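You operate a simulated robot arm through the tools that you are given. There is no shell and no other tool. Be economical: measure what you need, move in short steps, check, and stop when the job is done.

The job below is to be done with a simulated robot arm. You get a single attempt, and the scene is never put back.

## Task
Take the orange wedge and put it on the shelf under the steel bench. Put the yellow buffer that says "23" from the top of the steel bench on top of the brown tall carton there and the yellow buffer labelled "52" on top of the red strip. Fetch the blue bin labelled "No. 53" from the top of the steel bench and set it on the clear end of the packing bench. Put the XL dark green carton from the third shelf from the bottom of the covered wire rack on the top of the grey bench. Take the brake caliper on the top of the steel bench and put it away on the middle shelf of the open wire rack. Turn the right gold knob to 5. Close the tool cart drawer. Any order will do. Set down upright: dark green carton, brake caliper.

It is judged by the outcome, as a careful person would: the job done as asked, and still so three seconds after it is handed in. It fails if anything else is knocked over, pushed out of place, dropped, spilled or broken.

## Robot
A 6-joint arm with a two-finger gripper on a trunk, on a base that drives. Base frame: it is fixed to the floor where the robot stands at the start and does not move with it; the origin is under the middle of the robot, x ahead of it, y to its left, z up; the surface under the hand at the start is at about z = 0.88. Units: m, degrees, N and s.
Its first joint turns from -166.0 to 166.0 degrees. Places, roughly: blue bin [1, 0.5, 1]; brake caliper [0.75, -0.5, 1]; clear end of the packing bench [-1, 4, 0.9]; dark green carton [-4.75, -1, 1.5]; middle shelf of the open wire rack [-4.4, 1, 1]; orange wedge (12x7x7 cm) [0.7, 0, 0.9]; red strip (13x6x5 cm) [0.7, -0.2, 0.9]; right gold knob [0.4, 0.2, 1]; shelf under the steel bench [0.6, 0.1, 0.3]; tall carton [0.75, 0.25, 1]; tool cart drawer [-4, 2.4, 0.6]; top of the grey bench [0.1, -2.6, 0.9]; yellow buffer [0.75, 0.25, 1]. Payload 2.45 kg.
The tool frame sits at the grasp point between the pads (the TCP): z along the fingers, y along the line on which they close. The tips reach 0.02 m beyond it. Largest opening 0.14 m; the body of the gripper starts 0.168 m behind the TCP.
Orientation is that of the tool frame in the base frame, as [roll, pitch, yaw] about the fixed x, y, z axes, in that order (R = Rz(yaw) Ry(pitch) Rx(roll)). With the fingers straight down and closing along the base's y, the tool's x points along the base's -x, its y along +y and its z along -z.

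## Interface
- The arm moves only by the tool servo_tool. Its argument "steps" is a list of rows, each a list of 7 numbers: the shift along the base's x, y, z in m, then the turn, a rotation vector about the base's x, y, z in degrees, then the finger opening in m, from 0 to 0.14. In form: [[x, y, z, ax, ay, az, gripper], ...]. A call has 1 to 20 rows; each row is the pose to reach, as a shift and turn from the pose commanded when the call began. A row lasts 0.2 s, in which the tool goes at most 0.05 m and 8.6 degrees; a call with a longer step from one row to the next is refused whole, and so is a gripper value outside its range. Where a pose cannot be reached the arm comes as near as it can. A force on the tool above 40 N (or 10 N above the force at the start of the call, whichever is more), or a blocked arm, ends the call early, and 0.2 s more pass. Each finger travels about 0.045 m/s and halts on what it meets, pressing with about 31 N; the grip force reading is that of the motor and also rises with nothing between the fingers. The clock runs only during rows and for 0.2 s after the last one: add rows that repeat a pose to give the fingers time. It gives the time, the measured TCP pose, the force on the tool (base axes), the opening and the grip force at its end, in the units of the frame above (readings bear some noise), with the torque about the TCP (base axes, N m) and any sound that the robot's microphone picked up.
- Cameras (640 x 400 px; columns grow to the right, rows downward): "scene" is now at [-0.0994, 0.1588, 1.146]; the picture's right is [-0.20, -0.98, 0.00], its down [-0.29, 0.06, -0.95] and it looks along [0.93, -0.19, -0.30] (base axes); focal length 268 px, centre (320, 200). "wrist" rides on the gripper at [0.078, 0.011, -0.209] in the tool frame; the picture's right is [-0.14, 0.99, 0.00], its down [-0.92, -0.13, -0.37] and it looks along [-0.37, -0.05, 0.93] (tool axes); focal length 280 px, centre (320, 200).
- get_image(camera): a new picture of that camera. The clock stands still meanwhile.
- drive_base(legs): drives the robot by 1 to 6 legs, each [ahead, left, turn to the left] in m, m and degrees, along the robot's own axes; the way and the turn of a leg run together, so that a leg with both is an arc; at most 1.5 m and 180 degrees a leg. The arm and the cameras ride along, it lands a little off, and it stops where it bumps. It gives what a move gives.
- turn_head(pan, tilt): turns the head with the scene camera to pan (to the left, within 143 degrees either way) and tilt (down, from -29 to 69), counted from straight ahead of the robot. It gives what a move gives.
- pixel_to_xyz(camera, pixels): for up to 12 pixels [column, row] of the newest picture of that camera ("zoom" is the newest enlarged one), the place [x, y, z] in the base frame of the surface seen there, good to about 0.002 m. The clock stands still meanwhile.
- close_up(camera, box): a new picture of the part [left, top, right, bottom] of that camera's present view, enlarged. The clock stands still meanwhile.
- close_job(): hands the job in; it is judged then, once.

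Go step by step. Measure first, check grasps and placings, and put right what went wrong. The budget is 138 turns and 162 pictures, counting those below and the enlarged ones. Unless the task says otherwise, let go and move clear before handing in.

The tools are called after "Call:" as name(argument=value, ...) on one line, values as JSON. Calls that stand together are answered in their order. servo_tool: Moves the arm, as the interface text tells. Its arguments: {"type":"object","properties":{"steps":{"type":"array"}},"required":["steps"]} The other tools are called the same way: drive_base (legs) drives the base; turn_head (pan, tilt) turns the head that bears the scene camera; get_image (camera) takes a picture; pixel_to_xyz (camera, pixels) gives the place of the surface under pixels of a picture; close_up (camera, box) takes an enlarged picture of a part of a camera's view; close_job () hands the job in.

At the start:

```text
time: 0.0
position: [0.617, 0.068, 1.2292]
ee_rot: [179.9, 0.0, 180.0]
contact_force: [-0.1, -0.2, 0.2]
moment: [0.0, 0.05, 0.0]
grip_width: 0.1398
grip_force: 0.0
robot x, y, heading: [0.0013, -0.0032, -0.1]
head pan, tilt: [-11.8, 17.3]
```

scene: 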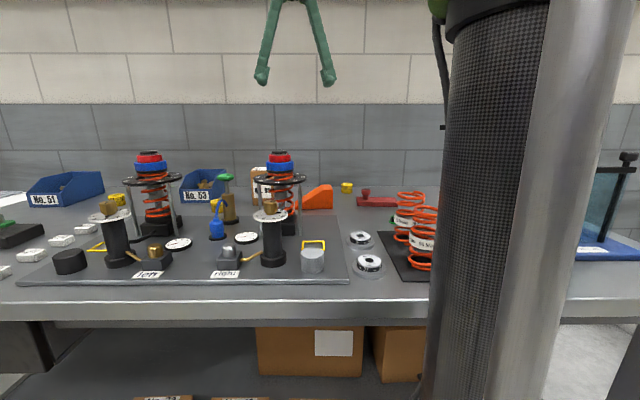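
wrist: 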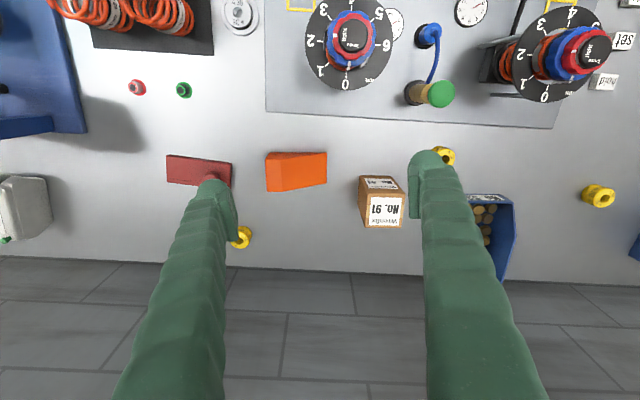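

The scene shows the bench with a suspension test board, yellow buffers near (345,187), (117,199) and others, and an orange wedge at (318,197). I'll look closer at both views.

Call:
close_up(camera="wrist", box=[160, 0, 640, 280])

Call:
close_up(camera="scene", box=[20, 130, 340, 300])

Call:
pixel_to_xyz(camera="wrist", pixels=[[244, 235], [445, 155], [599, 196], [297, 170], [199, 170], [385, 200], [490, 225], [353, 33], [586, 50], [25, 205]])

```text
1.33 times, centred on (400, 140) of wrist
```

zoom: 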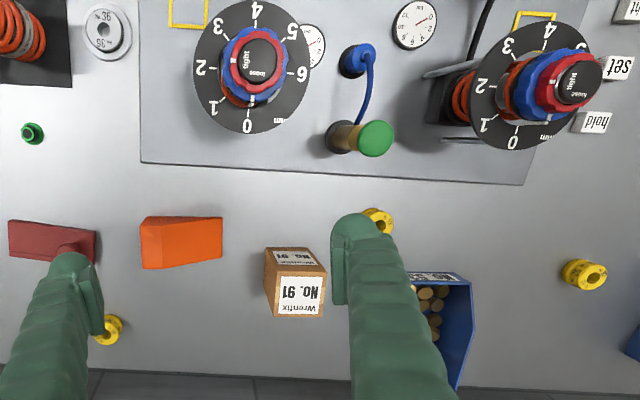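

```text
2.00 times, centred on (180, 215) of scene
```

zoom: 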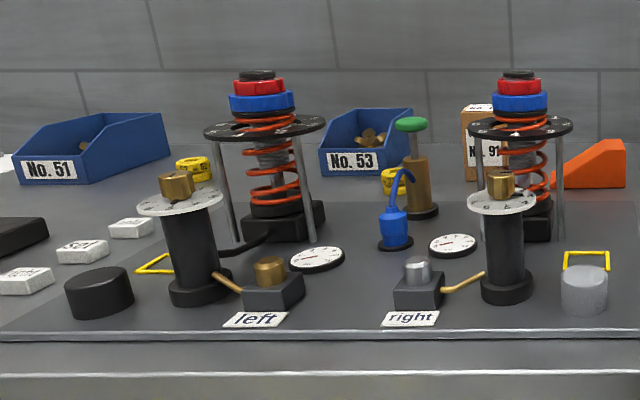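

```text
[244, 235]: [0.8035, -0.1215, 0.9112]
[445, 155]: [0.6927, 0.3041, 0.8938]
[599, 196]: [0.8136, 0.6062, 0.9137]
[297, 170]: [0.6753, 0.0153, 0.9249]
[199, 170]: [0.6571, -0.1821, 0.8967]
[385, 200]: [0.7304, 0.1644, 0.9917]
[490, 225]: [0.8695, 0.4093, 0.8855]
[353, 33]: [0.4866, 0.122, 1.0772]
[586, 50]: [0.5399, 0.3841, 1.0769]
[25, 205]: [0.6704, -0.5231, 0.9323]
```

Three yellow buffers are visible; I need their numbers, and the knob dials. Zooming in further on those.

Call:
close_up(camera="scene", box=[220, 170, 380, 270])

Call:
close_up(camera="scene", box=[80, 170, 240, 270])

Call:
close_up(camera="wrist", box=[420, 130, 500, 180])

Call:
close_up(camera="wrist", box=[560, 170, 640, 220])

Call:
close_up(camera="scene", box=[307, 162, 387, 212])

Call:
pixel_to_xyz(camera="scene", pixels=[[268, 208], [108, 208], [155, 250], [346, 187], [120, 199], [215, 203], [258, 212], [70, 188], [310, 195], [230, 250]])

```text
4.00 times, centred on (300, 220) of scene
```

zoom: 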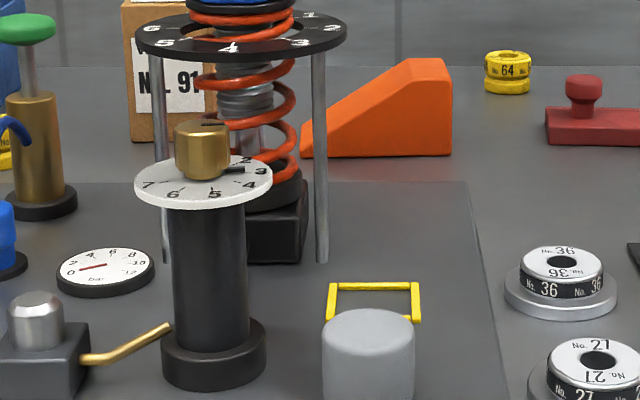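

```text
4.00 times, centred on (160, 220) of scene
```

zoom: 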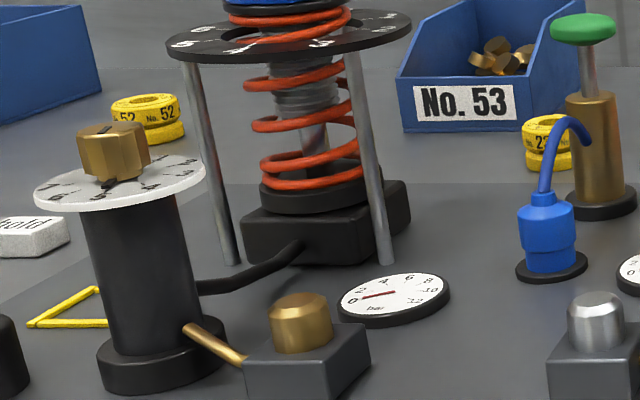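

```text
8.00 times, centred on (460, 155) of wrist
```

zoom: 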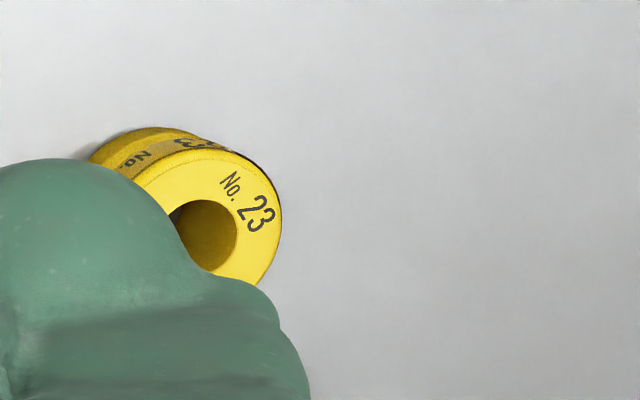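

```text
8.00 times, centred on (600, 195) of wrist
```

zoom: 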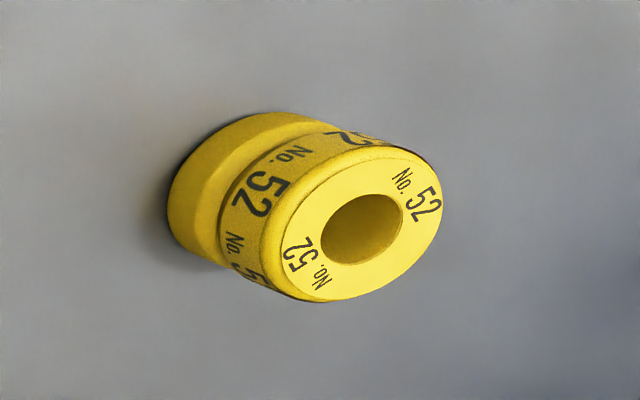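

```text
8.00 times, centred on (347, 187) of scene
```

zoom: 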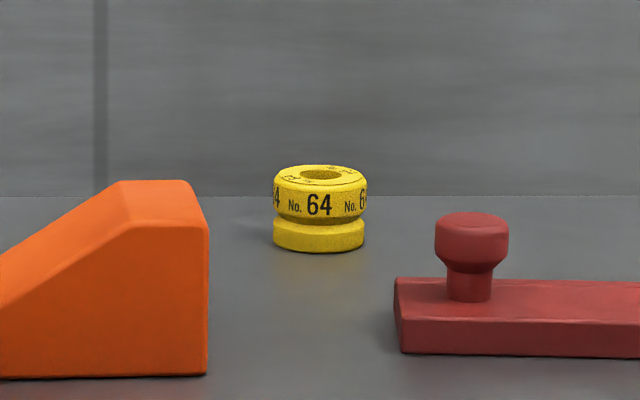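

```text
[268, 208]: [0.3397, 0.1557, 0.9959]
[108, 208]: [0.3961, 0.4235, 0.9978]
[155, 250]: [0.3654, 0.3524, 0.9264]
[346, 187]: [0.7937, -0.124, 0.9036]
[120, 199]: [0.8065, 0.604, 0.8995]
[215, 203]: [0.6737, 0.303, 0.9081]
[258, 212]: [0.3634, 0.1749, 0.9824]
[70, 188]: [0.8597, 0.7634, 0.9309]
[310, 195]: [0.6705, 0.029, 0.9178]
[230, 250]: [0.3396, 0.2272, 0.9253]
```

Buffers: "23" at (0.69,0.30), "52" at (0.81,0.61), "64" is not needed. The right gold knob (268,208) is at about (0.355,0.16,1.0). Now looking at the shelf below and the surroundings.

Call:
turn_head(pan=0, tilt=60)

Call:
get_image(camera="scene")

Call:
turn_head(pan=-50, tilt=25)

Call:
get_image(camera="scene")

```text
time: 1.1
position: [0.6163, 0.0682, 1.2285]
ee_rot: [-179.9, 0.0, 180.0]
contact_force: [-0.1, -0.1, -0.3]
moment: [0.01, 0.02, 0.01]
grip_width: 0.1405
grip_force: 0.1
robot x, y, heading: [-0.0003, 0.0001, 0.2]
head pan, tilt: [0.0, 60.0]
```

```text
152 pictures are left
```

scene: 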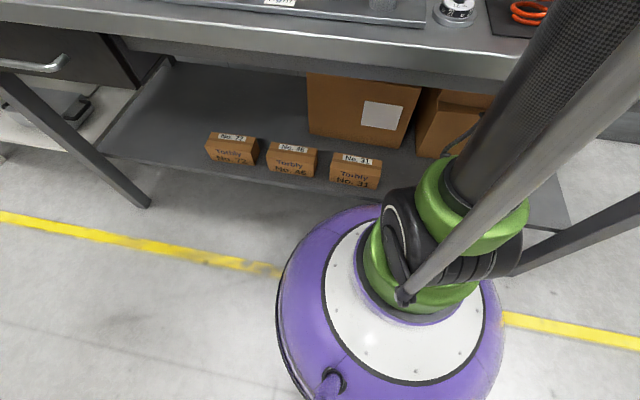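

```text
time: 2.3
position: [0.6178, 0.0669, 1.2295]
ee_rot: [179.9, 0.0, 179.9]
contact_force: [-0.6, 0.3, 0.4]
moment: [0.04, 0.01, 0.0]
grip_width: 0.1402
grip_force: 0.1
robot x, y, heading: [0.0009, -0.0032, -0.1]
head pan, tilt: [-50.0, 25.0]
```

```text
151 pictures are left
```

scene: 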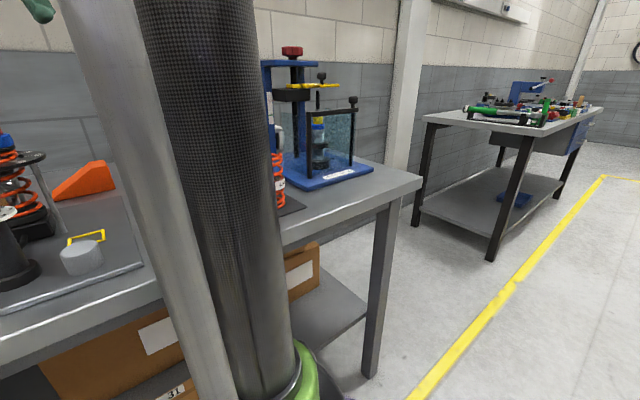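

The shelf has free room at left of the small boxes. I'll measure the shelf there, and take a close look at the strip and surroundings.

Call:
turn_head(pan=15, tilt=52)

Call:
get_image(camera="scene")

Call:
pixel_to_xyz(camera="scene", pixels=[[200, 180], [240, 150], [280, 150], [180, 200], [290, 200], [320, 150], [250, 110], [300, 105], [100, 130], [350, 100], [350, 190], [230, 90]])

Call:
close_up(camera="wrist", box=[140, 120, 300, 220])

Call:
pixel_to_xyz(camera="zoom", pixels=[[130, 150], [140, 230], [250, 170], [340, 170], [120, 190], [350, 240], [530, 150], [720, 150], [530, 270], [630, 130], [280, 240], [200, 190]])

```text
time: 3.6
position: [0.6161, 0.0671, 1.2284]
ee_rot: [-180.0, -0.1, -179.9]
contact_force: [-0.5, -0.1, 0.1]
moment: [-0.01, 0.0, 0.01]
grip_width: 0.1401
grip_force: 0.0
robot x, y, heading: [-0.0016, 0.0005, 0.2]
head pan, tilt: [15.0, 52.0]
```

```text
150 pictures are left
```

scene: 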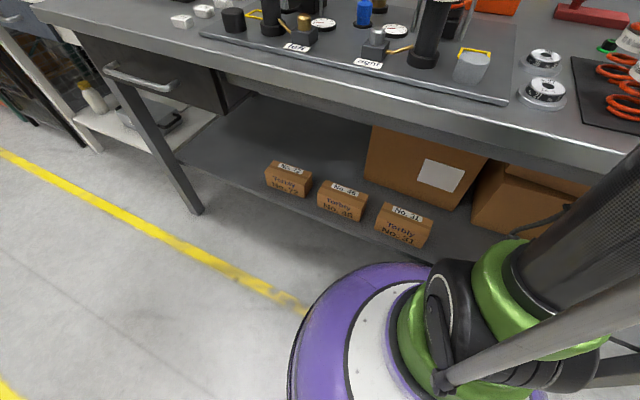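

```text
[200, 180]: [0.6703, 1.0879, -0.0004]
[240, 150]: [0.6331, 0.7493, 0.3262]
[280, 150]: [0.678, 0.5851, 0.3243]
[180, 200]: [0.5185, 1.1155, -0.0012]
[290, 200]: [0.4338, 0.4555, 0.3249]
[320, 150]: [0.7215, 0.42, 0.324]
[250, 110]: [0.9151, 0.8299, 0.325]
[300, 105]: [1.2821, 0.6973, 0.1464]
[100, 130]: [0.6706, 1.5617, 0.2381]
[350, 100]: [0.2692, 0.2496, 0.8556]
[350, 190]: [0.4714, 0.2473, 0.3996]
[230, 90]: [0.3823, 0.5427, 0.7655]
```

```text
4.00 times, centred on (220, 170) of wrist
```

zoom: 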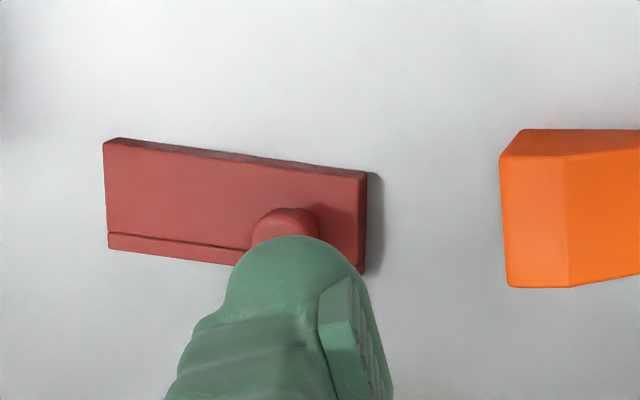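

```text
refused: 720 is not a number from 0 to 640
```

Shelf surface is z≈0.325, clear around (0.6, 0.62). Now the strip and wedge geometry.

Call:
pixel_to_xyz(camera="zoom", pixels=[[112, 150], [116, 225], [355, 182], [350, 195], [290, 220], [200, 190], [510, 160], [505, 270], [570, 200], [635, 160], [635, 265], [570, 280]])

Call:
close_up(camera="wrist", box=[240, 110, 400, 210])

Call:
pixel_to_xyz(camera="zoom", pixels=[[105, 180], [110, 300], [180, 190], [180, 310], [340, 185], [335, 285], [480, 270], [635, 270], [495, 305], [640, 305], [560, 280]])

```text
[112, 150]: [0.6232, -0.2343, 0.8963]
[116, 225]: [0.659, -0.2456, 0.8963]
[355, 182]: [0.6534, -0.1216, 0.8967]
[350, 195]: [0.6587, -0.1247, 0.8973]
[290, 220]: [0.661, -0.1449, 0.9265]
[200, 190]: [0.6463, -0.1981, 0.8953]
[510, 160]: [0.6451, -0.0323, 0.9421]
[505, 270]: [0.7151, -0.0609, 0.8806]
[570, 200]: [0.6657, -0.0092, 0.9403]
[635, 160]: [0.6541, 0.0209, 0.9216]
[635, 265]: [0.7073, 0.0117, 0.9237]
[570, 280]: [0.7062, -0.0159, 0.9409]
```

```text
4.00 times, centred on (320, 160) of wrist
```

zoom: 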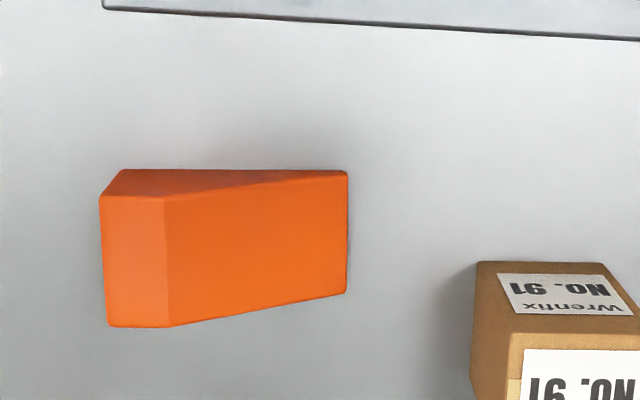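

```text
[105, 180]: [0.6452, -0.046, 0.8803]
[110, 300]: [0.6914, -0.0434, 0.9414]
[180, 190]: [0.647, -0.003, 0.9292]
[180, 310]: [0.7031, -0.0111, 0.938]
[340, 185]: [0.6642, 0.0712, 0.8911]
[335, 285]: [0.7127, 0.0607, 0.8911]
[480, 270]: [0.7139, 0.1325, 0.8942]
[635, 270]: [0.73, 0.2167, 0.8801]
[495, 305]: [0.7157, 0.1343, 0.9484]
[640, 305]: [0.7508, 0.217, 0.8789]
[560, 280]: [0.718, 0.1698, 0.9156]
```

Wedge and strip are mapped. Next I move the wrist back over the right gold knob to read its dial.

Call:
servo_tool(steps=[[-0.045, 0.02, 0, 0, 0, 0, 0.14], [-0.09, 0.04, 0, 0, 0, 0, 0.14], [-0.135, 0.06, 0, 0, 0, 0, 0.14], [-0.18, 0.08, 0, 0, 0, 0, 0.14], [-0.22, 0.095, 0, 0, 0, 0, 0.14], [-0.22, 0.095, 0, 0, 0, 0, 0.14]])

Call:
get_image(camera="wrist")

```text
time: 5.0
position: [0.3969, 0.1636, 1.2301]
ee_rot: [-180.0, 0.0, -179.9]
contact_force: [-0.6, 0.8, -0.1]
moment: [-0.01, 0.06, 0.01]
grip_width: 0.14
grip_force: 0.0
robot x, y, heading: [0.0028, -0.0, 0.1]
head pan, tilt: [15.0, 52.0]
```

```text
147 pictures are left
```

wrist: 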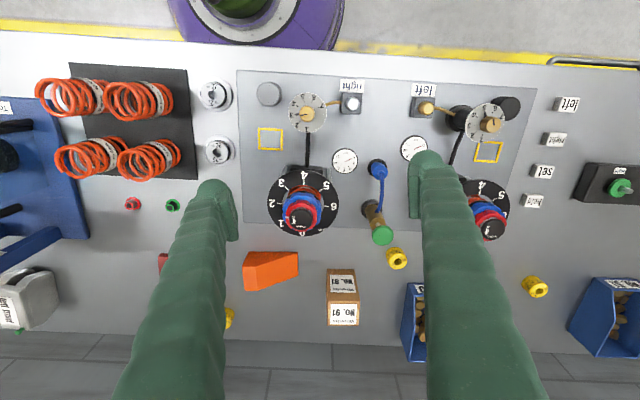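

Call:
close_up(camera="wrist", box=[267, 82, 347, 132])

Call:
pixel_to_xyz(camera="zoom", pixels=[[300, 250], [330, 240], [270, 240], [300, 210], [180, 240], [460, 250], [310, 110], [320, 380], [400, 260], [350, 255]])

```text
8.00 times, centred on (307, 107) of wrist
```

zoom: 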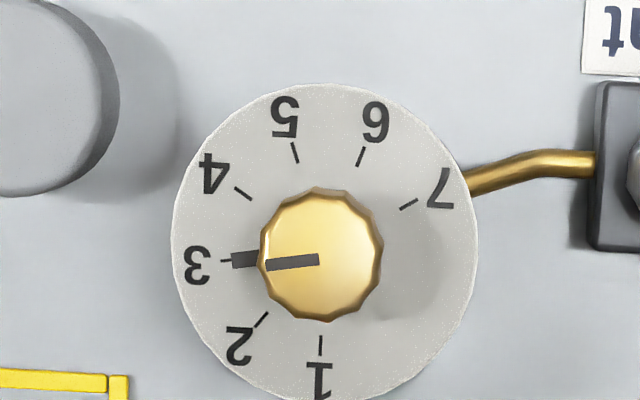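

```text
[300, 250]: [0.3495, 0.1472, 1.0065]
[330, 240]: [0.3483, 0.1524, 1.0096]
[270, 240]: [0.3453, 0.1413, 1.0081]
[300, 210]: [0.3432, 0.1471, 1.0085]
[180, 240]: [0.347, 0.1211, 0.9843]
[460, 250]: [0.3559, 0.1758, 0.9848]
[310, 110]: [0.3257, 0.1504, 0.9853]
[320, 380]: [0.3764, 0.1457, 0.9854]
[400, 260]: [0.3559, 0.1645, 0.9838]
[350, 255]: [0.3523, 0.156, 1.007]
```

The pointer is at 3, with the axis at (0.351, 0.150) and the top at z≈1.008; going to 5 is about 80° clockwise from above. I'll turn the tool so the pads close along x, clear of the pointer, then lower.

Call:
servo_tool(steps=[[-0.01, 0, 0, 0, 0, 8.5, 0.13], [-0.02, -0.005, 0, 0, 0, 17, 0.12], [-0.03, -0.01, 0, 0, 0, 25.5, 0.1], [-0.04, -0.0136, 0, 0, 0, 34, 0.08], [-0.046, -0.0136, 0, 0, 0, 42.5, 0.06], [-0.046, -0.0136, 0, 0, 0, 51, 0.06], [-0.046, -0.0136, -0.02, 0, 0, 59.5, 0.06], [-0.046, -0.0136, -0.05, 0, 0, 68, 0.06], [-0.046, -0.0136, -0.08, 0, 0, 76.5, 0.06], [-0.046, -0.0136, -0.11, 0, 0, 85, 0.06], [-0.046, -0.0136, -0.13, 0, 0, 85, 0.06], [-0.046, -0.0136, -0.13, 0, 0, 85, 0.06]])

Call:
get_image(camera="wrist")

```text
time: 7.6
position: [0.3506, 0.147, 1.0988]
ee_rot: [180.0, 0.0, -95.1]
contact_force: [0.7, -0.2, 0.2]
moment: [0.02, -0.01, -0.02]
grip_width: 0.0601
grip_force: 0.1
robot x, y, heading: [-0.0012, 0.0009, 0.2]
head pan, tilt: [15.0, 52.0]
```

```text
145 pictures are left
```

wrist: 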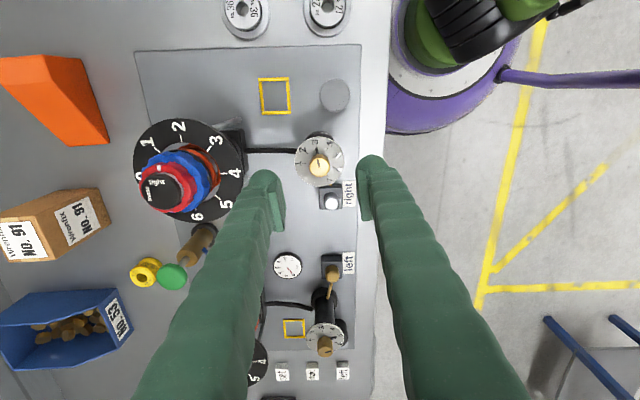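

The knob (319,165) lies between the fingers. Checking its exact place from this view before lowering.

Call:
close_up(camera="wrist", box=[279, 138, 359, 188])

Call:
pixel_to_xyz(camera="zoom", pixels=[[320, 225], [250, 215], [390, 215], [320, 160], [140, 160], [505, 160], [320, 300], [320, 50]])

```text
8.00 times, centred on (319, 163) of wrist
```

zoom: 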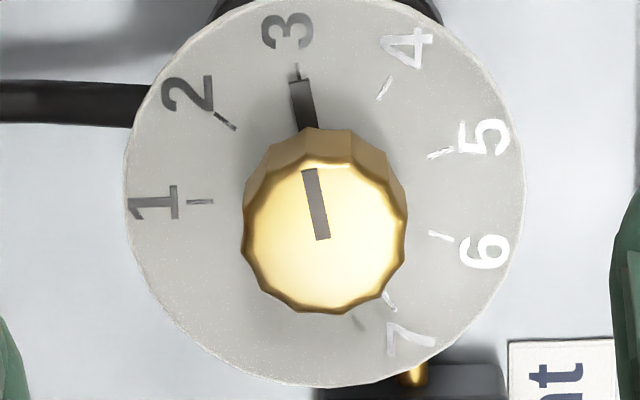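

```text
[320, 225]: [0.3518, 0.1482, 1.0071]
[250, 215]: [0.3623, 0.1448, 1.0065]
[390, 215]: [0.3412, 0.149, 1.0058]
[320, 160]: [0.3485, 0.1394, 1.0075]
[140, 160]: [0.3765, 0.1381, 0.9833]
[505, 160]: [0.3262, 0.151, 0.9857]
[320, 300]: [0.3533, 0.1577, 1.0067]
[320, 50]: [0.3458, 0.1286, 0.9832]
```

Knob centre (0.3515, 0.149); a tiny shift, then lower and close.

Call:
servo_tool(steps=[[0.001, 0.002, -0.04, 0, 0, 0, 0.06], [0.001, 0.002, -0.07, 0, 0, 0, 0.05], [0.001, 0.002, -0.088, 0, 0, 0, 0.045], [0.001, 0.002, -0.088, 0, 0, 0, 0.03], [0.001, 0.002, -0.088, 0, 0, 0, 0.02], [0.001, 0.002, -0.088, 0, 0, 0, 0.01], [0.001, 0.002, -0.088, 0, 0, 0, 0.01]])

```text
time: 9.2
position: [0.3517, 0.1501, 1.0109]
ee_rot: [-179.9, 0.0, -95.0]
contact_force: [-0.4, -2.1, -9.0]
moment: [0.03, -0.03, 0.06]
grip_width: 0.0226
grip_force: 44.4
robot x, y, heading: [0.0014, 0.0003, -0.0]
head pan, tilt: [15.0, 52.0]
```

Gripped at 0.0226 m. Now turning clockwise 80°.

Call:
servo_tool(steps=[[0, 0, 0, 0, 0, -8, 0.01], [0, 0, 0, 0, 0, -16, 0.01], [0, 0, 0, 0, 0, -24, 0.01], [0, 0, 0, 0, 0, -32, 0.01], [0, 0, 0, 0, 0, -40, 0.01], [0, 0, 0, 0, 0, -48, 0.01], [0, 0, 0, 0, 0, -56, 0.01], [0, 0, 0, 0, 0, -64, 0.01], [0, 0, 0, 0, 0, -72, 0.01], [0, 0, 0, 0, 0, -80, 0.01], [0, 0, 0, 0, 0, -80.5, 0.01], [0, 0, 0, 0, 0, -80.5, 0.01]])

Call:
close_up(camera="wrist", box=[260, 110, 420, 210])

```text
time: 11.8
position: [0.352, 0.1503, 1.0111]
ee_rot: [-179.9, 0.0, -175.7]
contact_force: [5.2, -4.6, -6.9]
moment: [-0.01, -0.12, 0.0]
grip_width: 0.0226
grip_force: 44.8
robot x, y, heading: [-0.0019, -0.0013, 0.1]
head pan, tilt: [15.0, 52.0]
```

```text
4.00 times, centred on (340, 160) of wrist
```

zoom: 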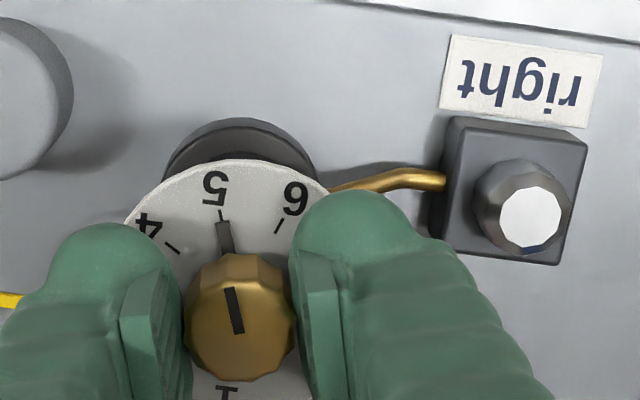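

The pointer lines up with 5. Releasing and rising.

Call:
servo_tool(steps=[[0, 0, 0, 0, 0, 0, 0.03], [0, 0, 0, 0, 0, 0, 0.05], [0, 0, 0, 0, 0, 0, 0.06], [0, 0, 0.04, 0, 0, 0, 0.06], [0, 0, 0.09, 0, 0, 0, 0.06], [0, 0, 0.14, 0, 0, 0, 0.06], [0, 0, 0.19, 0, 0, 0, 0.07], [0, 0, 0.22, 0, 0, 0, 0.08], [0, 0, 0.22, 0, 0, 0, 0.08]])

Call:
close_up(camera="wrist", box=[240, 90, 400, 190])

```text
time: 13.8
position: [0.3514, 0.1498, 1.2299]
ee_rot: [180.0, 0.0, -175.5]
contact_force: [0.2, -0.2, 0.0]
moment: [0.02, -0.01, 0.0]
grip_width: 0.0798
grip_force: 0.1
robot x, y, heading: [0.0003, -0.001, 0.1]
head pan, tilt: [15.0, 52.0]
```

```text
4.00 times, centred on (320, 140) of wrist
```

zoom: 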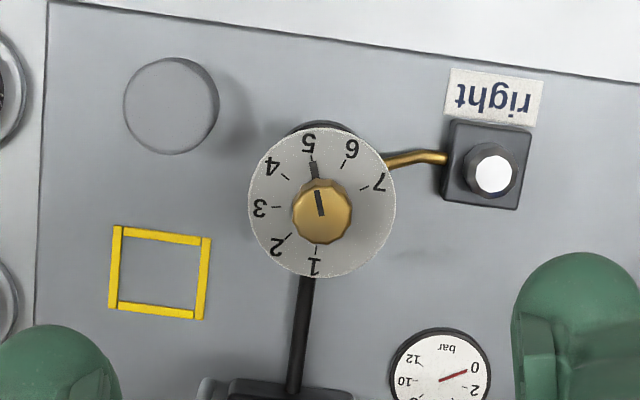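

Knob reads 5. Now over to buffer 23 to view it from above.

Call:
servo_tool(steps=[[0.04, 0.025, 0, 0, 0, -4.5, 0.08], [0.08, 0.05, 0, 0, 0, -4.5, 0.08], [0.12, 0.075, 0, 0, 0, -4.5, 0.08], [0.16, 0.1, 0, 0, 0, -4.5, 0.08], [0.2, 0.125, 0, 0, 0, -4.5, 0.08], [0.24, 0.14, 0, 0, 0, -4.5, 0.08], [0.26, 0.14, 0, 0, 0, -4.5, 0.08], [0.26, 0.14, 0, 0, 0, -4.5, 0.08]])

Call:
get_image(camera="wrist")

Call:
close_up(camera="wrist", box=[200, 110, 360, 210])

Call:
pixel_to_xyz(camera="wrist", pixels=[[325, 160], [300, 200], [365, 100], [320, 130]])

```text
time: 15.6
position: [0.6124, 0.2911, 1.2291]
ee_rot: [-179.9, 0.1, 180.0]
contact_force: [-0.6, -0.4, 0.2]
moment: [-0.01, -0.01, 0.0]
grip_width: 0.0798
grip_force: 0.0
robot x, y, heading: [-0.0017, 0.003, 0.3]
head pan, tilt: [15.0, 52.0]
```

```text
141 pictures are left
```

wrist: 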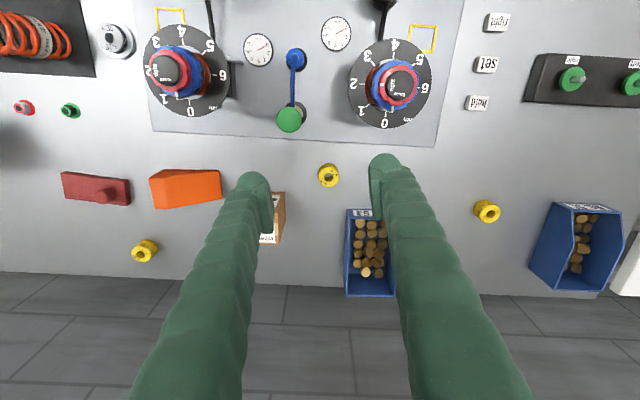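

```text
4.00 times, centred on (280, 160) of wrist
```

zoom: 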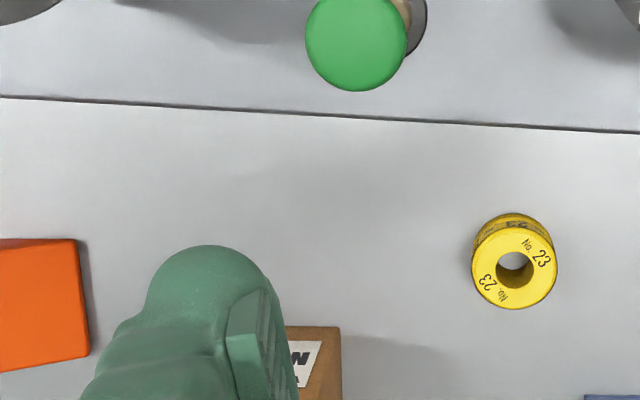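

```text
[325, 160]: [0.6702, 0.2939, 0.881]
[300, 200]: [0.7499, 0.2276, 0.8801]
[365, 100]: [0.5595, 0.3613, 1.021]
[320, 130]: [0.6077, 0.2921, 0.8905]
```

Call:
pixel_to_xyz(camera="zoom", pixels=[[480, 260], [550, 260], [515, 235], [515, 300], [515, 268], [495, 255]])

Call:
pixel_to_xyz(camera="wrist", pixels=[[274, 197], [283, 197], [272, 225], [353, 210], [370, 211]])

```text
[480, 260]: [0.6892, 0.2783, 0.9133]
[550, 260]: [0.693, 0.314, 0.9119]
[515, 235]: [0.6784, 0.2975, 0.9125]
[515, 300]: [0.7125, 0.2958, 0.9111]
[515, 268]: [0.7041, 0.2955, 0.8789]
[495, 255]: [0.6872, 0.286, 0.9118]
```

```text
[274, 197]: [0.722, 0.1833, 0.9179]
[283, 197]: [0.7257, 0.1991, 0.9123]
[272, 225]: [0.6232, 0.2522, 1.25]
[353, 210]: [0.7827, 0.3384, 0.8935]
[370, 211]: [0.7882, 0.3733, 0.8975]
```

Buffer 23: centre (0.695, 0.296), top 0.912. Descending to grasp it.

Call:
servo_tool(steps=[[0.045, 0.005, 0, 0, 0, 0, 0.08], [0.0826, 0.005, 0, 0, 0, 0, 0.08], [0.0826, 0.005, -0.05, 0, 0, 0, 0.08], [0.0826, 0.005, -0.1, 0, 0, 0, 0.08], [0.0826, 0.005, -0.15, 0, 0, 0, 0.08], [0.0826, 0.005, -0.2, 0, 0, 0, 0.08], [0.0826, 0.005, -0.25, 0, 0, 0, 0.075], [0.0826, 0.005, -0.29, 0, 0, 0, 0.07], [0.0826, 0.005, -0.32, 0, 0, 0, 0.07], [0.0826, 0.005, -0.324, 0, 0, 0, 0.07], [0.0826, 0.005, -0.324, 0, 0, 0, 0.05], [0.0826, 0.005, -0.324, 0, 0, 0, 0.03], [0.0826, 0.005, -0.324, 0, 0, 0, 0.03], [0.0826, 0.005, -0.324, 0, 0, 0, 0.03]])

Call:
get_image(camera="wrist")

```text
time: 18.6
position: [0.6963, 0.2962, 0.9062]
ee_rot: [179.9, -0.1, -179.9]
contact_force: [-0.8, -0.5, -0.1]
moment: [0.0, 0.0, 0.01]
grip_width: 0.0388
grip_force: 30.7
robot x, y, heading: [0.0007, -0.002, 0.2]
head pan, tilt: [15.0, 52.0]
```

```text
139 pictures are left
```

wrist: 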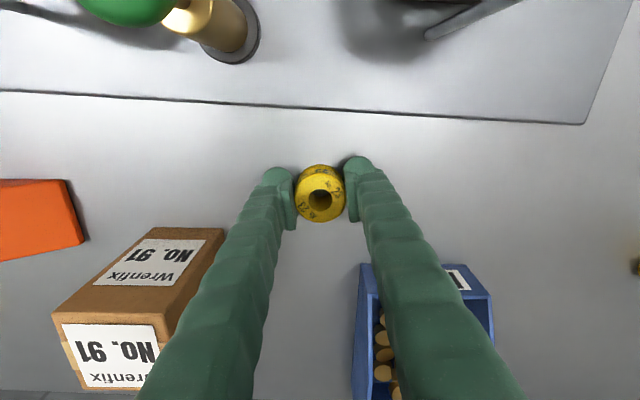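

Buffer held at 0.0388. Lifting it 0.12 m and then measuring the carton's top.

Call:
pixel_to_xyz(camera="wrist", pixels=[[110, 355], [65, 320], [160, 320], [85, 385], [140, 384], [165, 230], [220, 232]])

Call:
servo_tool(steps=[[0, 0, 0.04, 0, 0, 0, 0.03], [0, 0, 0.09, 0, 0, 0, 0.03], [0, 0, 0.14, 0, 0, 0, 0.03], [0, 0, 0.19, 0, 0, 0, 0.03], [0, 0, 0.22, 0, 0, 0, 0.03], [0, 0, 0.22, 0, 0, 0, 0.03]])

Call:
get_image(camera="wrist")

```text
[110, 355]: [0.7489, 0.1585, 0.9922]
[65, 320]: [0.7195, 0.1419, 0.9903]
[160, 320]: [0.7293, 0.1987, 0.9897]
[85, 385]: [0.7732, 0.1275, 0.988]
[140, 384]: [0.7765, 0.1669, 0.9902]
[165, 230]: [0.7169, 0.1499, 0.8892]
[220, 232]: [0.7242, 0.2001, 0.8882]
```

```text
time: 20.0
position: [0.696, 0.2967, 1.1266]
ee_rot: [180.0, 0.0, -180.0]
contact_force: [0.1, 0.2, -0.2]
moment: [0.04, -0.06, 0.03]
grip_width: 0.0387
grip_force: 30.3
robot x, y, heading: [-0.0004, 0.0008, 0.1]
head pan, tilt: [15.0, 52.0]
```

```text
138 pictures are left
```

wrist: 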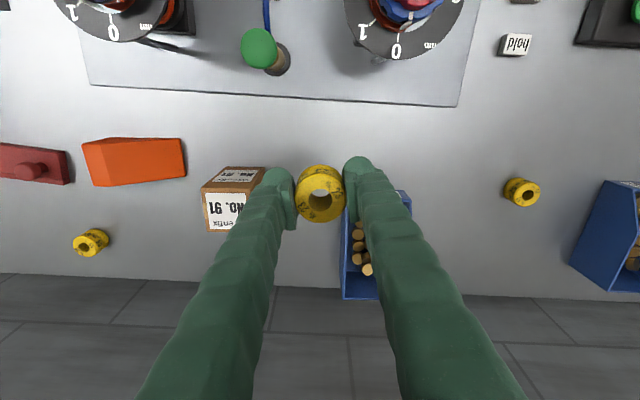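

Carton top centre is about (0.751, 0.163, 0.991). Carrying the buffer there and lowering to just touching.

Call:
servo_tool(steps=[[0.018, -0.045, 0, 0, 0, 0, 0.03], [0.036, -0.09, 0, 0, 0, 0, 0.03], [0.055, -0.1337, 0, 0, 0, 0, 0.03], [0.055, -0.1337, -0.03, 0, 0, 0, 0.03], [0.055, -0.1337, -0.06, 0, 0, 0, 0.03], [0.055, -0.1337, -0.085, 0, 0, 0, 0.03], [0.055, -0.1337, -0.1, 0, 0, 0, 0.03], [0.055, -0.1337, -0.106, 0, 0, 0, 0.03], [0.055, -0.1337, -0.106, 0, 0, 0, 0.03]])

Call:
get_image(camera="wrist")

```text
time: 22.0
position: [0.7495, 0.1607, 1.0212]
ee_rot: [-179.9, 0.0, -179.9]
contact_force: [-0.5, 0.2, -0.3]
moment: [-0.03, -0.01, -0.02]
grip_width: 0.0386
grip_force: 30.9
robot x, y, heading: [0.0029, 0.002, -0.1]
head pan, tilt: [15.0, 52.0]
```

```text
137 pictures are left
```

wrist: 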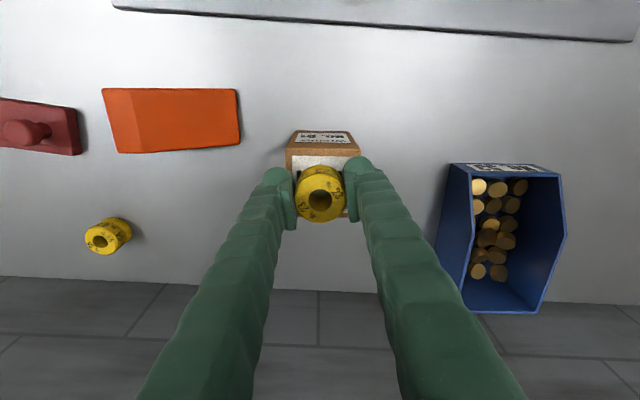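

Buffer is centred on the carton. Lowering the last 2 mm, releasing, and rising.

Call:
servo_tool(steps=[[0, 0, -0.002, 0, 0, 0, 0.03], [0, 0, -0.002, 0, 0, 0, 0.042], [0, 0, -0.002, 0, 0, 0, 0.055], [0, 0, -0.002, 0, 0, 0, 0.065], [0, 0, 0.02, 0, 0, 0, 0.065], [0, 0, 0.06, 0, 0, 0, 0.065], [0, 0, 0.11, 0, 0, 0, 0.065], [0, 0, 0.16, 0, 0, 0, 0.065], [0, 0, 0.2, 0, 0, 0, 0.065]])

Call:
get_image(camera="wrist")

```text
time: 24.0
position: [0.7497, 0.1622, 1.2207]
ee_rot: [180.0, 0.0, 180.0]
contact_force: [0.8, 0.0, -0.2]
moment: [-0.01, 0.0, 0.01]
grip_width: 0.0651
grip_force: 0.0
robot x, y, heading: [0.0003, -0.0012, 0.1]
head pan, tilt: [15.0, 52.0]
```

```text
136 pictures are left
```

wrist: 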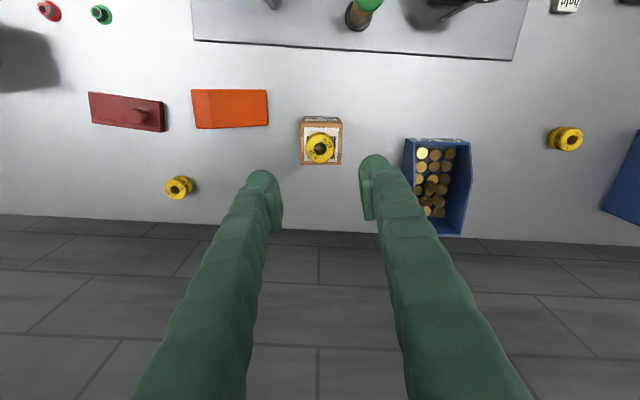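

Buffer 23 stands on the carton. Driving 0.3 m left so buffer 52 comes within reach.

Call:
drive_base(legs=[[0, 0.3, 0]])

Call:
get_image(camera="wrist")

Call:
close_up(camera="wrist", box=[360, 90, 520, 190])

```text
time: 26.1
position: [0.7492, 0.4606, 1.2217]
ee_rot: [179.9, 0.0, 179.9]
contact_force: [0.1, 0.0, 0.0]
moment: [0.04, -0.02, -0.01]
grip_width: 0.0649
grip_force: 0.1
robot x, y, heading: [-0.0027, 0.2981, 0.1]
head pan, tilt: [15.0, 52.0]
```

```text
135 pictures are left
```

wrist: 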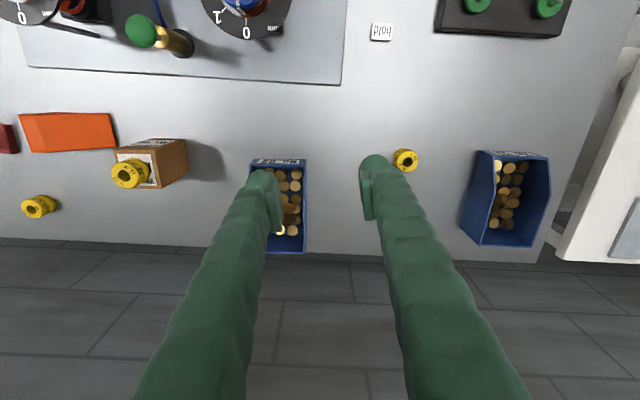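

```text
4.00 times, centred on (440, 140) of wrist
```

zoom: 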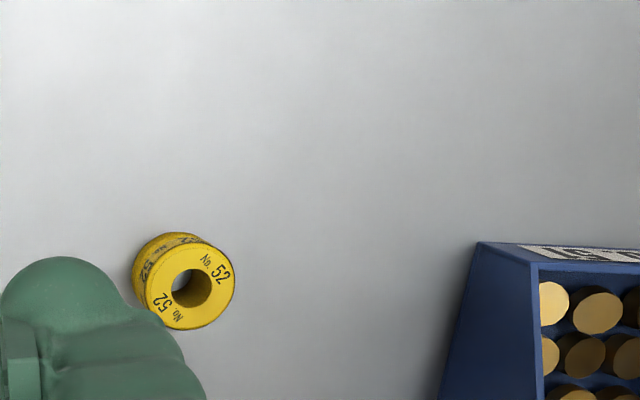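

Call:
pixel_to_xyz(camera="zoom", pixels=[[155, 290], [228, 285], [190, 256], [190, 322]])

Call:
pixel_to_xyz(camera="wrist", pixels=[[257, 165], [303, 165], [302, 250], [270, 250], [280, 165], [285, 200]])

```text
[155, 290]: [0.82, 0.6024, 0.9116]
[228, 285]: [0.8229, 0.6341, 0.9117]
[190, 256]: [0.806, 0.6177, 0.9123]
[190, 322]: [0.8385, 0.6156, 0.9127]
```

```text
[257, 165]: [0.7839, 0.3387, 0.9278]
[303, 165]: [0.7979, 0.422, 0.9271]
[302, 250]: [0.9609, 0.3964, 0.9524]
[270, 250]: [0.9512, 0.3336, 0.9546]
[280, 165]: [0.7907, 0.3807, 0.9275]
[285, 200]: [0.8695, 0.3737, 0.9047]
```

Buffer 52 centre is (0.822, 0.617). Moving over and down to grasp.

Call:
servo_tool(steps=[[0.02, 0.045, 0, 0, 0, 0, 0.07], [0.04, 0.085, 0, 0, 0, 0, 0.07], [0.06, 0.125, 0, 0, 0, 0, 0.07], [0.0733, 0.1564, 0, 0, 0, 0, 0.07], [0.0733, 0.1564, -0.05, 0, 0, 0, 0.07], [0.0733, 0.1564, -0.1, 0, 0, 0, 0.07], [0.0733, 0.1564, -0.15, 0, 0, 0, 0.07], [0.0733, 0.1564, -0.2, 0, 0, 0, 0.07], [0.0733, 0.1564, -0.25, 0, 0, 0, 0.07], [0.0733, 0.1564, -0.29, 0, 0, 0, 0.07], [0.0733, 0.1564, -0.3165, 0, 0, 0, 0.07], [0.0733, 0.1564, -0.3165, 0, 0, 0, 0.05], [0.0733, 0.1564, -0.3165, 0, 0, 0, 0.03], [0.0733, 0.1564, -0.3165, 0, 0, 0, 0.03], [0.0733, 0.1564, -0.3165, 0, 0, 0, 0.03]])

Call:
get_image(camera="wrist")

```text
time: 29.3
position: [0.8242, 0.618, 0.9035]
ee_rot: [179.9, 0.0, -180.0]
contact_force: [0.7, -0.4, 0.1]
moment: [0.01, 0.01, 0.01]
grip_width: 0.04
grip_force: 31.1
out of reach, approached as far as the arm can: row 4
robot x, y, heading: [0.0005, 0.3021, 0.3]
head pan, tilt: [15.0, 52.0]
```

```text
133 pictures are left
```

wrist: 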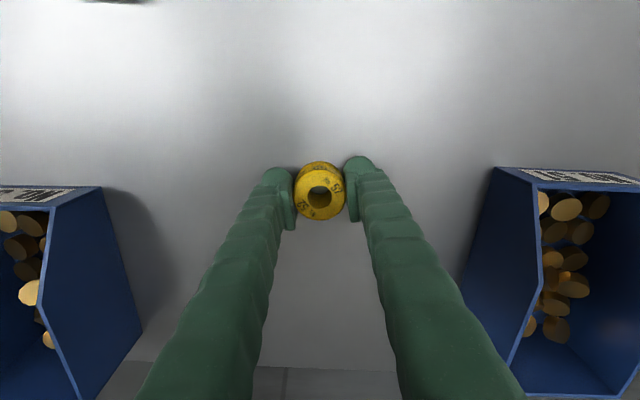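

Buffer 52 held. Lifting and carrying toward the strip, above everything.

Call:
servo_tool(steps=[[0, 0, 0.05, 0, 0, 0, 0.03], [-0.02, 0, 0.1, 0, 0, 0, 0.03], [-0.04, 0, 0.15, 0, 0, 0, 0.03], [-0.06, -0.02, 0.195, 0, 0, 0, 0.03], [-0.08, -0.05, 0.22, 0, 0, 0, 0.03], [-0.1, -0.095, 0.22, 0, 0, 0, 0.03], [-0.12, -0.14, 0.22, 0, 0, 0, 0.03], [-0.14, -0.185, 0.22, 0, 0, 0, 0.03], [-0.15, -0.23, 0.22, 0, 0, 0, 0.03], [-0.16, -0.275, 0.22, 0, 0, 0, 0.03], [-0.17, -0.32, 0.22, 0, 0, 0, 0.03], [-0.18, -0.365, 0.22, 0, 0, 0, 0.03], [-0.18, -0.41, 0.22, 0, 0, 0, 0.03], [-0.18, -0.455, 0.22, 0, 0, 0, 0.03], [-0.18, -0.5, 0.22, 0, 0, 0, 0.03], [-0.18, -0.545, 0.22, 0, 0, 0, 0.03], [-0.18, -0.59, 0.22, 0, 0, 0, 0.03], [-0.18, -0.635, 0.22, 0, 0, 0, 0.03], [-0.18, -0.68, 0.22, 0, 0, 0, 0.03], [-0.18, -0.68, 0.22, 0, 0, 0, 0.03]])

Call:
get_image(camera="wrist")

Call:
close_up(camera="wrist", box=[160, 100, 320, 200])

```text
refused: row 2 steps farther than a row can; nothing moved
```

```text
132 pictures are left
```

wrist: 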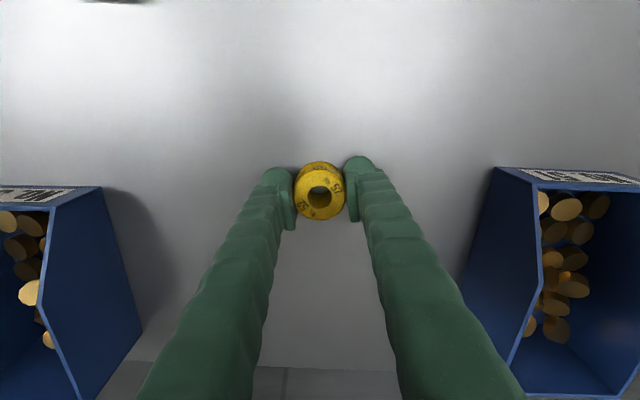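

```text
4.00 times, centred on (240, 150) of wrist
```

zoom: 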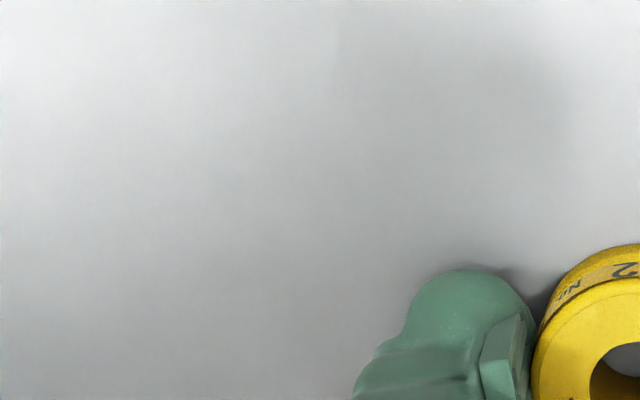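

A row was too long; nothing moved. Retrying with shorter steps.

Call:
servo_tool(steps=[[0, 0, 0.048, 0, 0, 0, 0.03], [-0.01, 0, 0.095, 0, 0, 0, 0.03], [-0.02, 0, 0.142, 0, 0, 0, 0.03], [-0.03, 0, 0.189, 0, 0, 0, 0.03], [-0.05, -0.03, 0.22, 0, 0, 0, 0.03], [-0.07, -0.074, 0.22, 0, 0, 0, 0.03], [-0.09, -0.118, 0.22, 0, 0, 0, 0.03], [-0.11, -0.162, 0.22, 0, 0, 0, 0.03], [-0.13, -0.206, 0.22, 0, 0, 0, 0.03], [-0.15, -0.25, 0.22, 0, 0, 0, 0.03], [-0.165, -0.295, 0.22, 0, 0, 0, 0.03], [-0.18, -0.34, 0.22, 0, 0, 0, 0.03], [-0.18, -0.388, 0.22, 0, 0, 0, 0.03], [-0.18, -0.436, 0.22, 0, 0, 0, 0.03], [-0.18, -0.484, 0.22, 0, 0, 0, 0.03], [-0.18, -0.532, 0.22, 0, 0, 0, 0.03], [-0.18, -0.58, 0.22, 0, 0, 0, 0.03], [-0.18, -0.628, 0.22, 0, 0, 0, 0.03], [-0.18, -0.676, 0.22, 0, 0, 0, 0.03], [-0.18, -0.68, 0.22, 0, 0, 0, 0.03]])

Call:
get_image(camera="wrist")

Call:
close_up(camera="wrist", box=[160, 100, 320, 200])

```text
time: 33.5
position: [0.6429, -0.0646, 1.1231]
ee_rot: [-180.0, 0.0, -180.0]
contact_force: [0.2, -0.1, -0.7]
moment: [-0.01, -0.02, -0.02]
grip_width: 0.0387
grip_force: 31.0
robot x, y, heading: [0.0006, 0.302, -0.0]
head pan, tilt: [15.0, 52.0]
```

```text
130 pictures are left
```

wrist: 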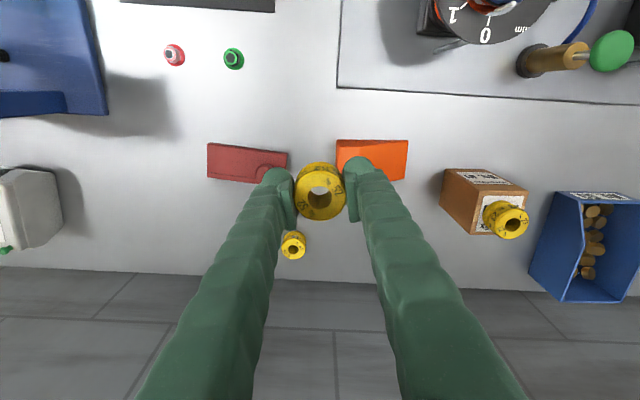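

```text
4.00 times, centred on (240, 150) of wrist
```

zoom: 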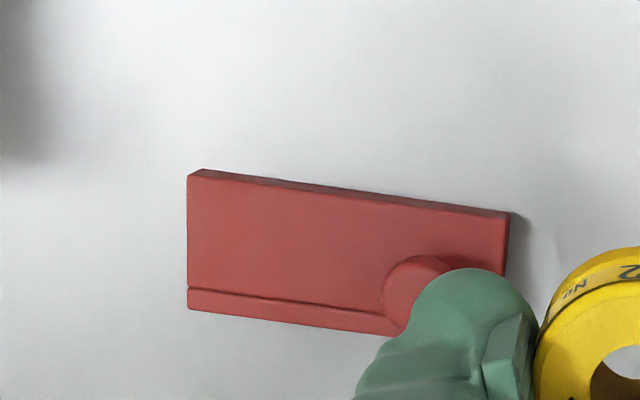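

Call:
pixel_to_xyz(camera="zoom", pixels=[[195, 185], [192, 282], [192, 305], [280, 235], [380, 270], [380, 320], [390, 290], [415, 262], [350, 200], [500, 220], [345, 290], [345, 315]])

```text
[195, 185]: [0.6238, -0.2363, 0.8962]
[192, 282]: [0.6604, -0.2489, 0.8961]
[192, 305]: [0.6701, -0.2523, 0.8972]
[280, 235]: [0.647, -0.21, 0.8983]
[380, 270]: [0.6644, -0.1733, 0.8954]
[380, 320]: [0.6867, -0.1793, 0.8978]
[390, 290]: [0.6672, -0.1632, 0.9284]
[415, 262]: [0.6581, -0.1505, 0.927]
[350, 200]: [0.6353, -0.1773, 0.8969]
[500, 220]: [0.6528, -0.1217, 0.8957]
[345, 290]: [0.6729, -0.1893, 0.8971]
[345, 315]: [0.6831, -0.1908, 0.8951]
```

The strip's flat part is clear around (0.654, -0.206), with the handle to its left (y>-0.165). I'll turn the tool 75° so the fingers open across the strip, away from the handle.

Call:
servo_tool(steps=[[0.002, -0.016, 0, 0, 0, 8.4, 0.03], [0.004, -0.032, 0, 0, 0, 16.8, 0.03], [0.006, -0.048, 0, 0, 0, 25.2, 0.03], [0.008, -0.064, 0, 0, 0, 33.6, 0.03], [0.01, -0.08, 0, 0, 0, 42, 0.03], [0.011, -0.096, 0, 0, 0, 50.4, 0.03], [0.011, -0.112, 0, 0, 0, 58.8, 0.03], [0.011, -0.128, 0, 0, 0, 67.2, 0.03], [0.011, -0.141, 0, 0, 0, 75.5, 0.03], [0.011, -0.141, -0.04, 0, 0, 75.5, 0.03], [0.011, -0.141, -0.08, 0, 0, 75.5, 0.03], [0.011, -0.141, -0.12, 0, 0, 75.5, 0.03], [0.011, -0.141, -0.15, 0, 0, 75.5, 0.03], [0.011, -0.141, -0.17, 0, 0, 75.5, 0.03], [0.011, -0.141, -0.17, 0, 0, 75.5, 0.03]])

Call:
get_image(camera="wrist")

```text
time: 36.7
position: [0.6531, -0.2043, 0.9533]
ee_rot: [-180.0, -0.1, -104.5]
contact_force: [-0.4, 0.0, -0.4]
moment: [0.0, 0.02, 0.01]
grip_width: 0.0384
grip_force: 31.0
robot x, y, heading: [0.0016, 0.2989, -0.2]
head pan, tilt: [15.0, 52.0]
```

```text
128 pictures are left
```

wrist: 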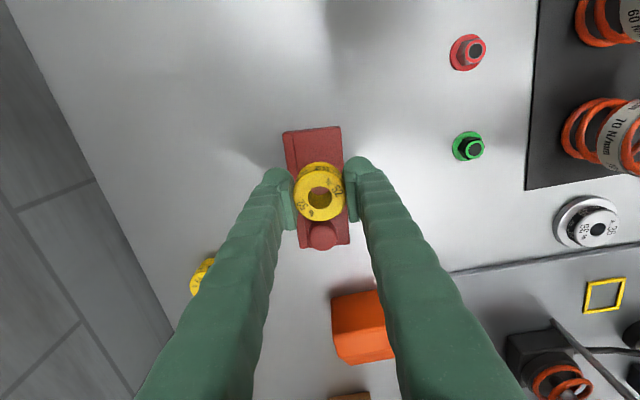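

Well aligned over the strip. Lowering and releasing.

Call:
servo_tool(steps=[[0, -0.001, -0.015, 0, 0, 0, 0.03], [0, -0.001, -0.027, 0, 0, 0, 0.03], [0, -0.001, -0.032, 0, 0, 0, 0.03], [0, -0.001, -0.032, 0, 0, 0, 0.03], [0, -0.001, -0.032, 0, 0, 0, 0.042], [0, -0.001, -0.032, 0, 0, 0, 0.055], [0, -0.001, -0.032, 0, 0, 0, 0.065], [0, -0.001, -0.02, 0, 0, 0, 0.065], [0, -0.001, 0.02, 0, 0, 0, 0.065], [0, -0.001, 0.06, 0, 0, 0, 0.065], [0, -0.001, 0.11, 0, 0, 0, 0.065], [0, -0.001, 0.16, 0, 0, 0, 0.065], [0, -0.001, 0.2, 0, 0, 0, 0.07], [0, -0.001, 0.2, 0, 0, 0, 0.08]])

Call:
get_image(camera="wrist")

```text
time: 39.7
position: [0.6555, -0.2054, 1.1533]
ee_rot: [-180.0, 0.0, -104.4]
contact_force: [0.2, -0.1, -0.7]
moment: [-0.01, 0.02, 0.0]
grip_width: 0.0799
grip_force: 0.1
robot x, y, heading: [-0.0018, 0.299, 0.1]
head pan, tilt: [15.0, 52.0]
```

```text
127 pictures are left
```

wrist: 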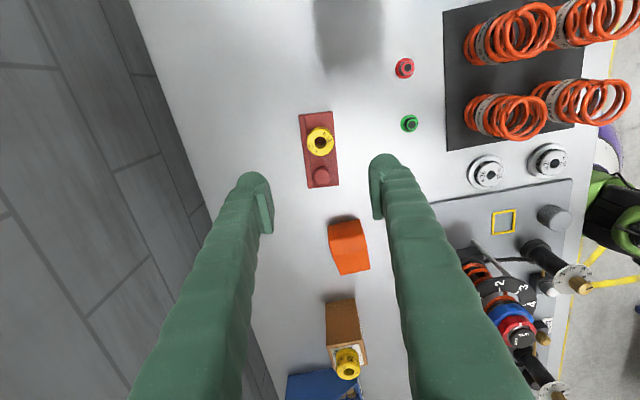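

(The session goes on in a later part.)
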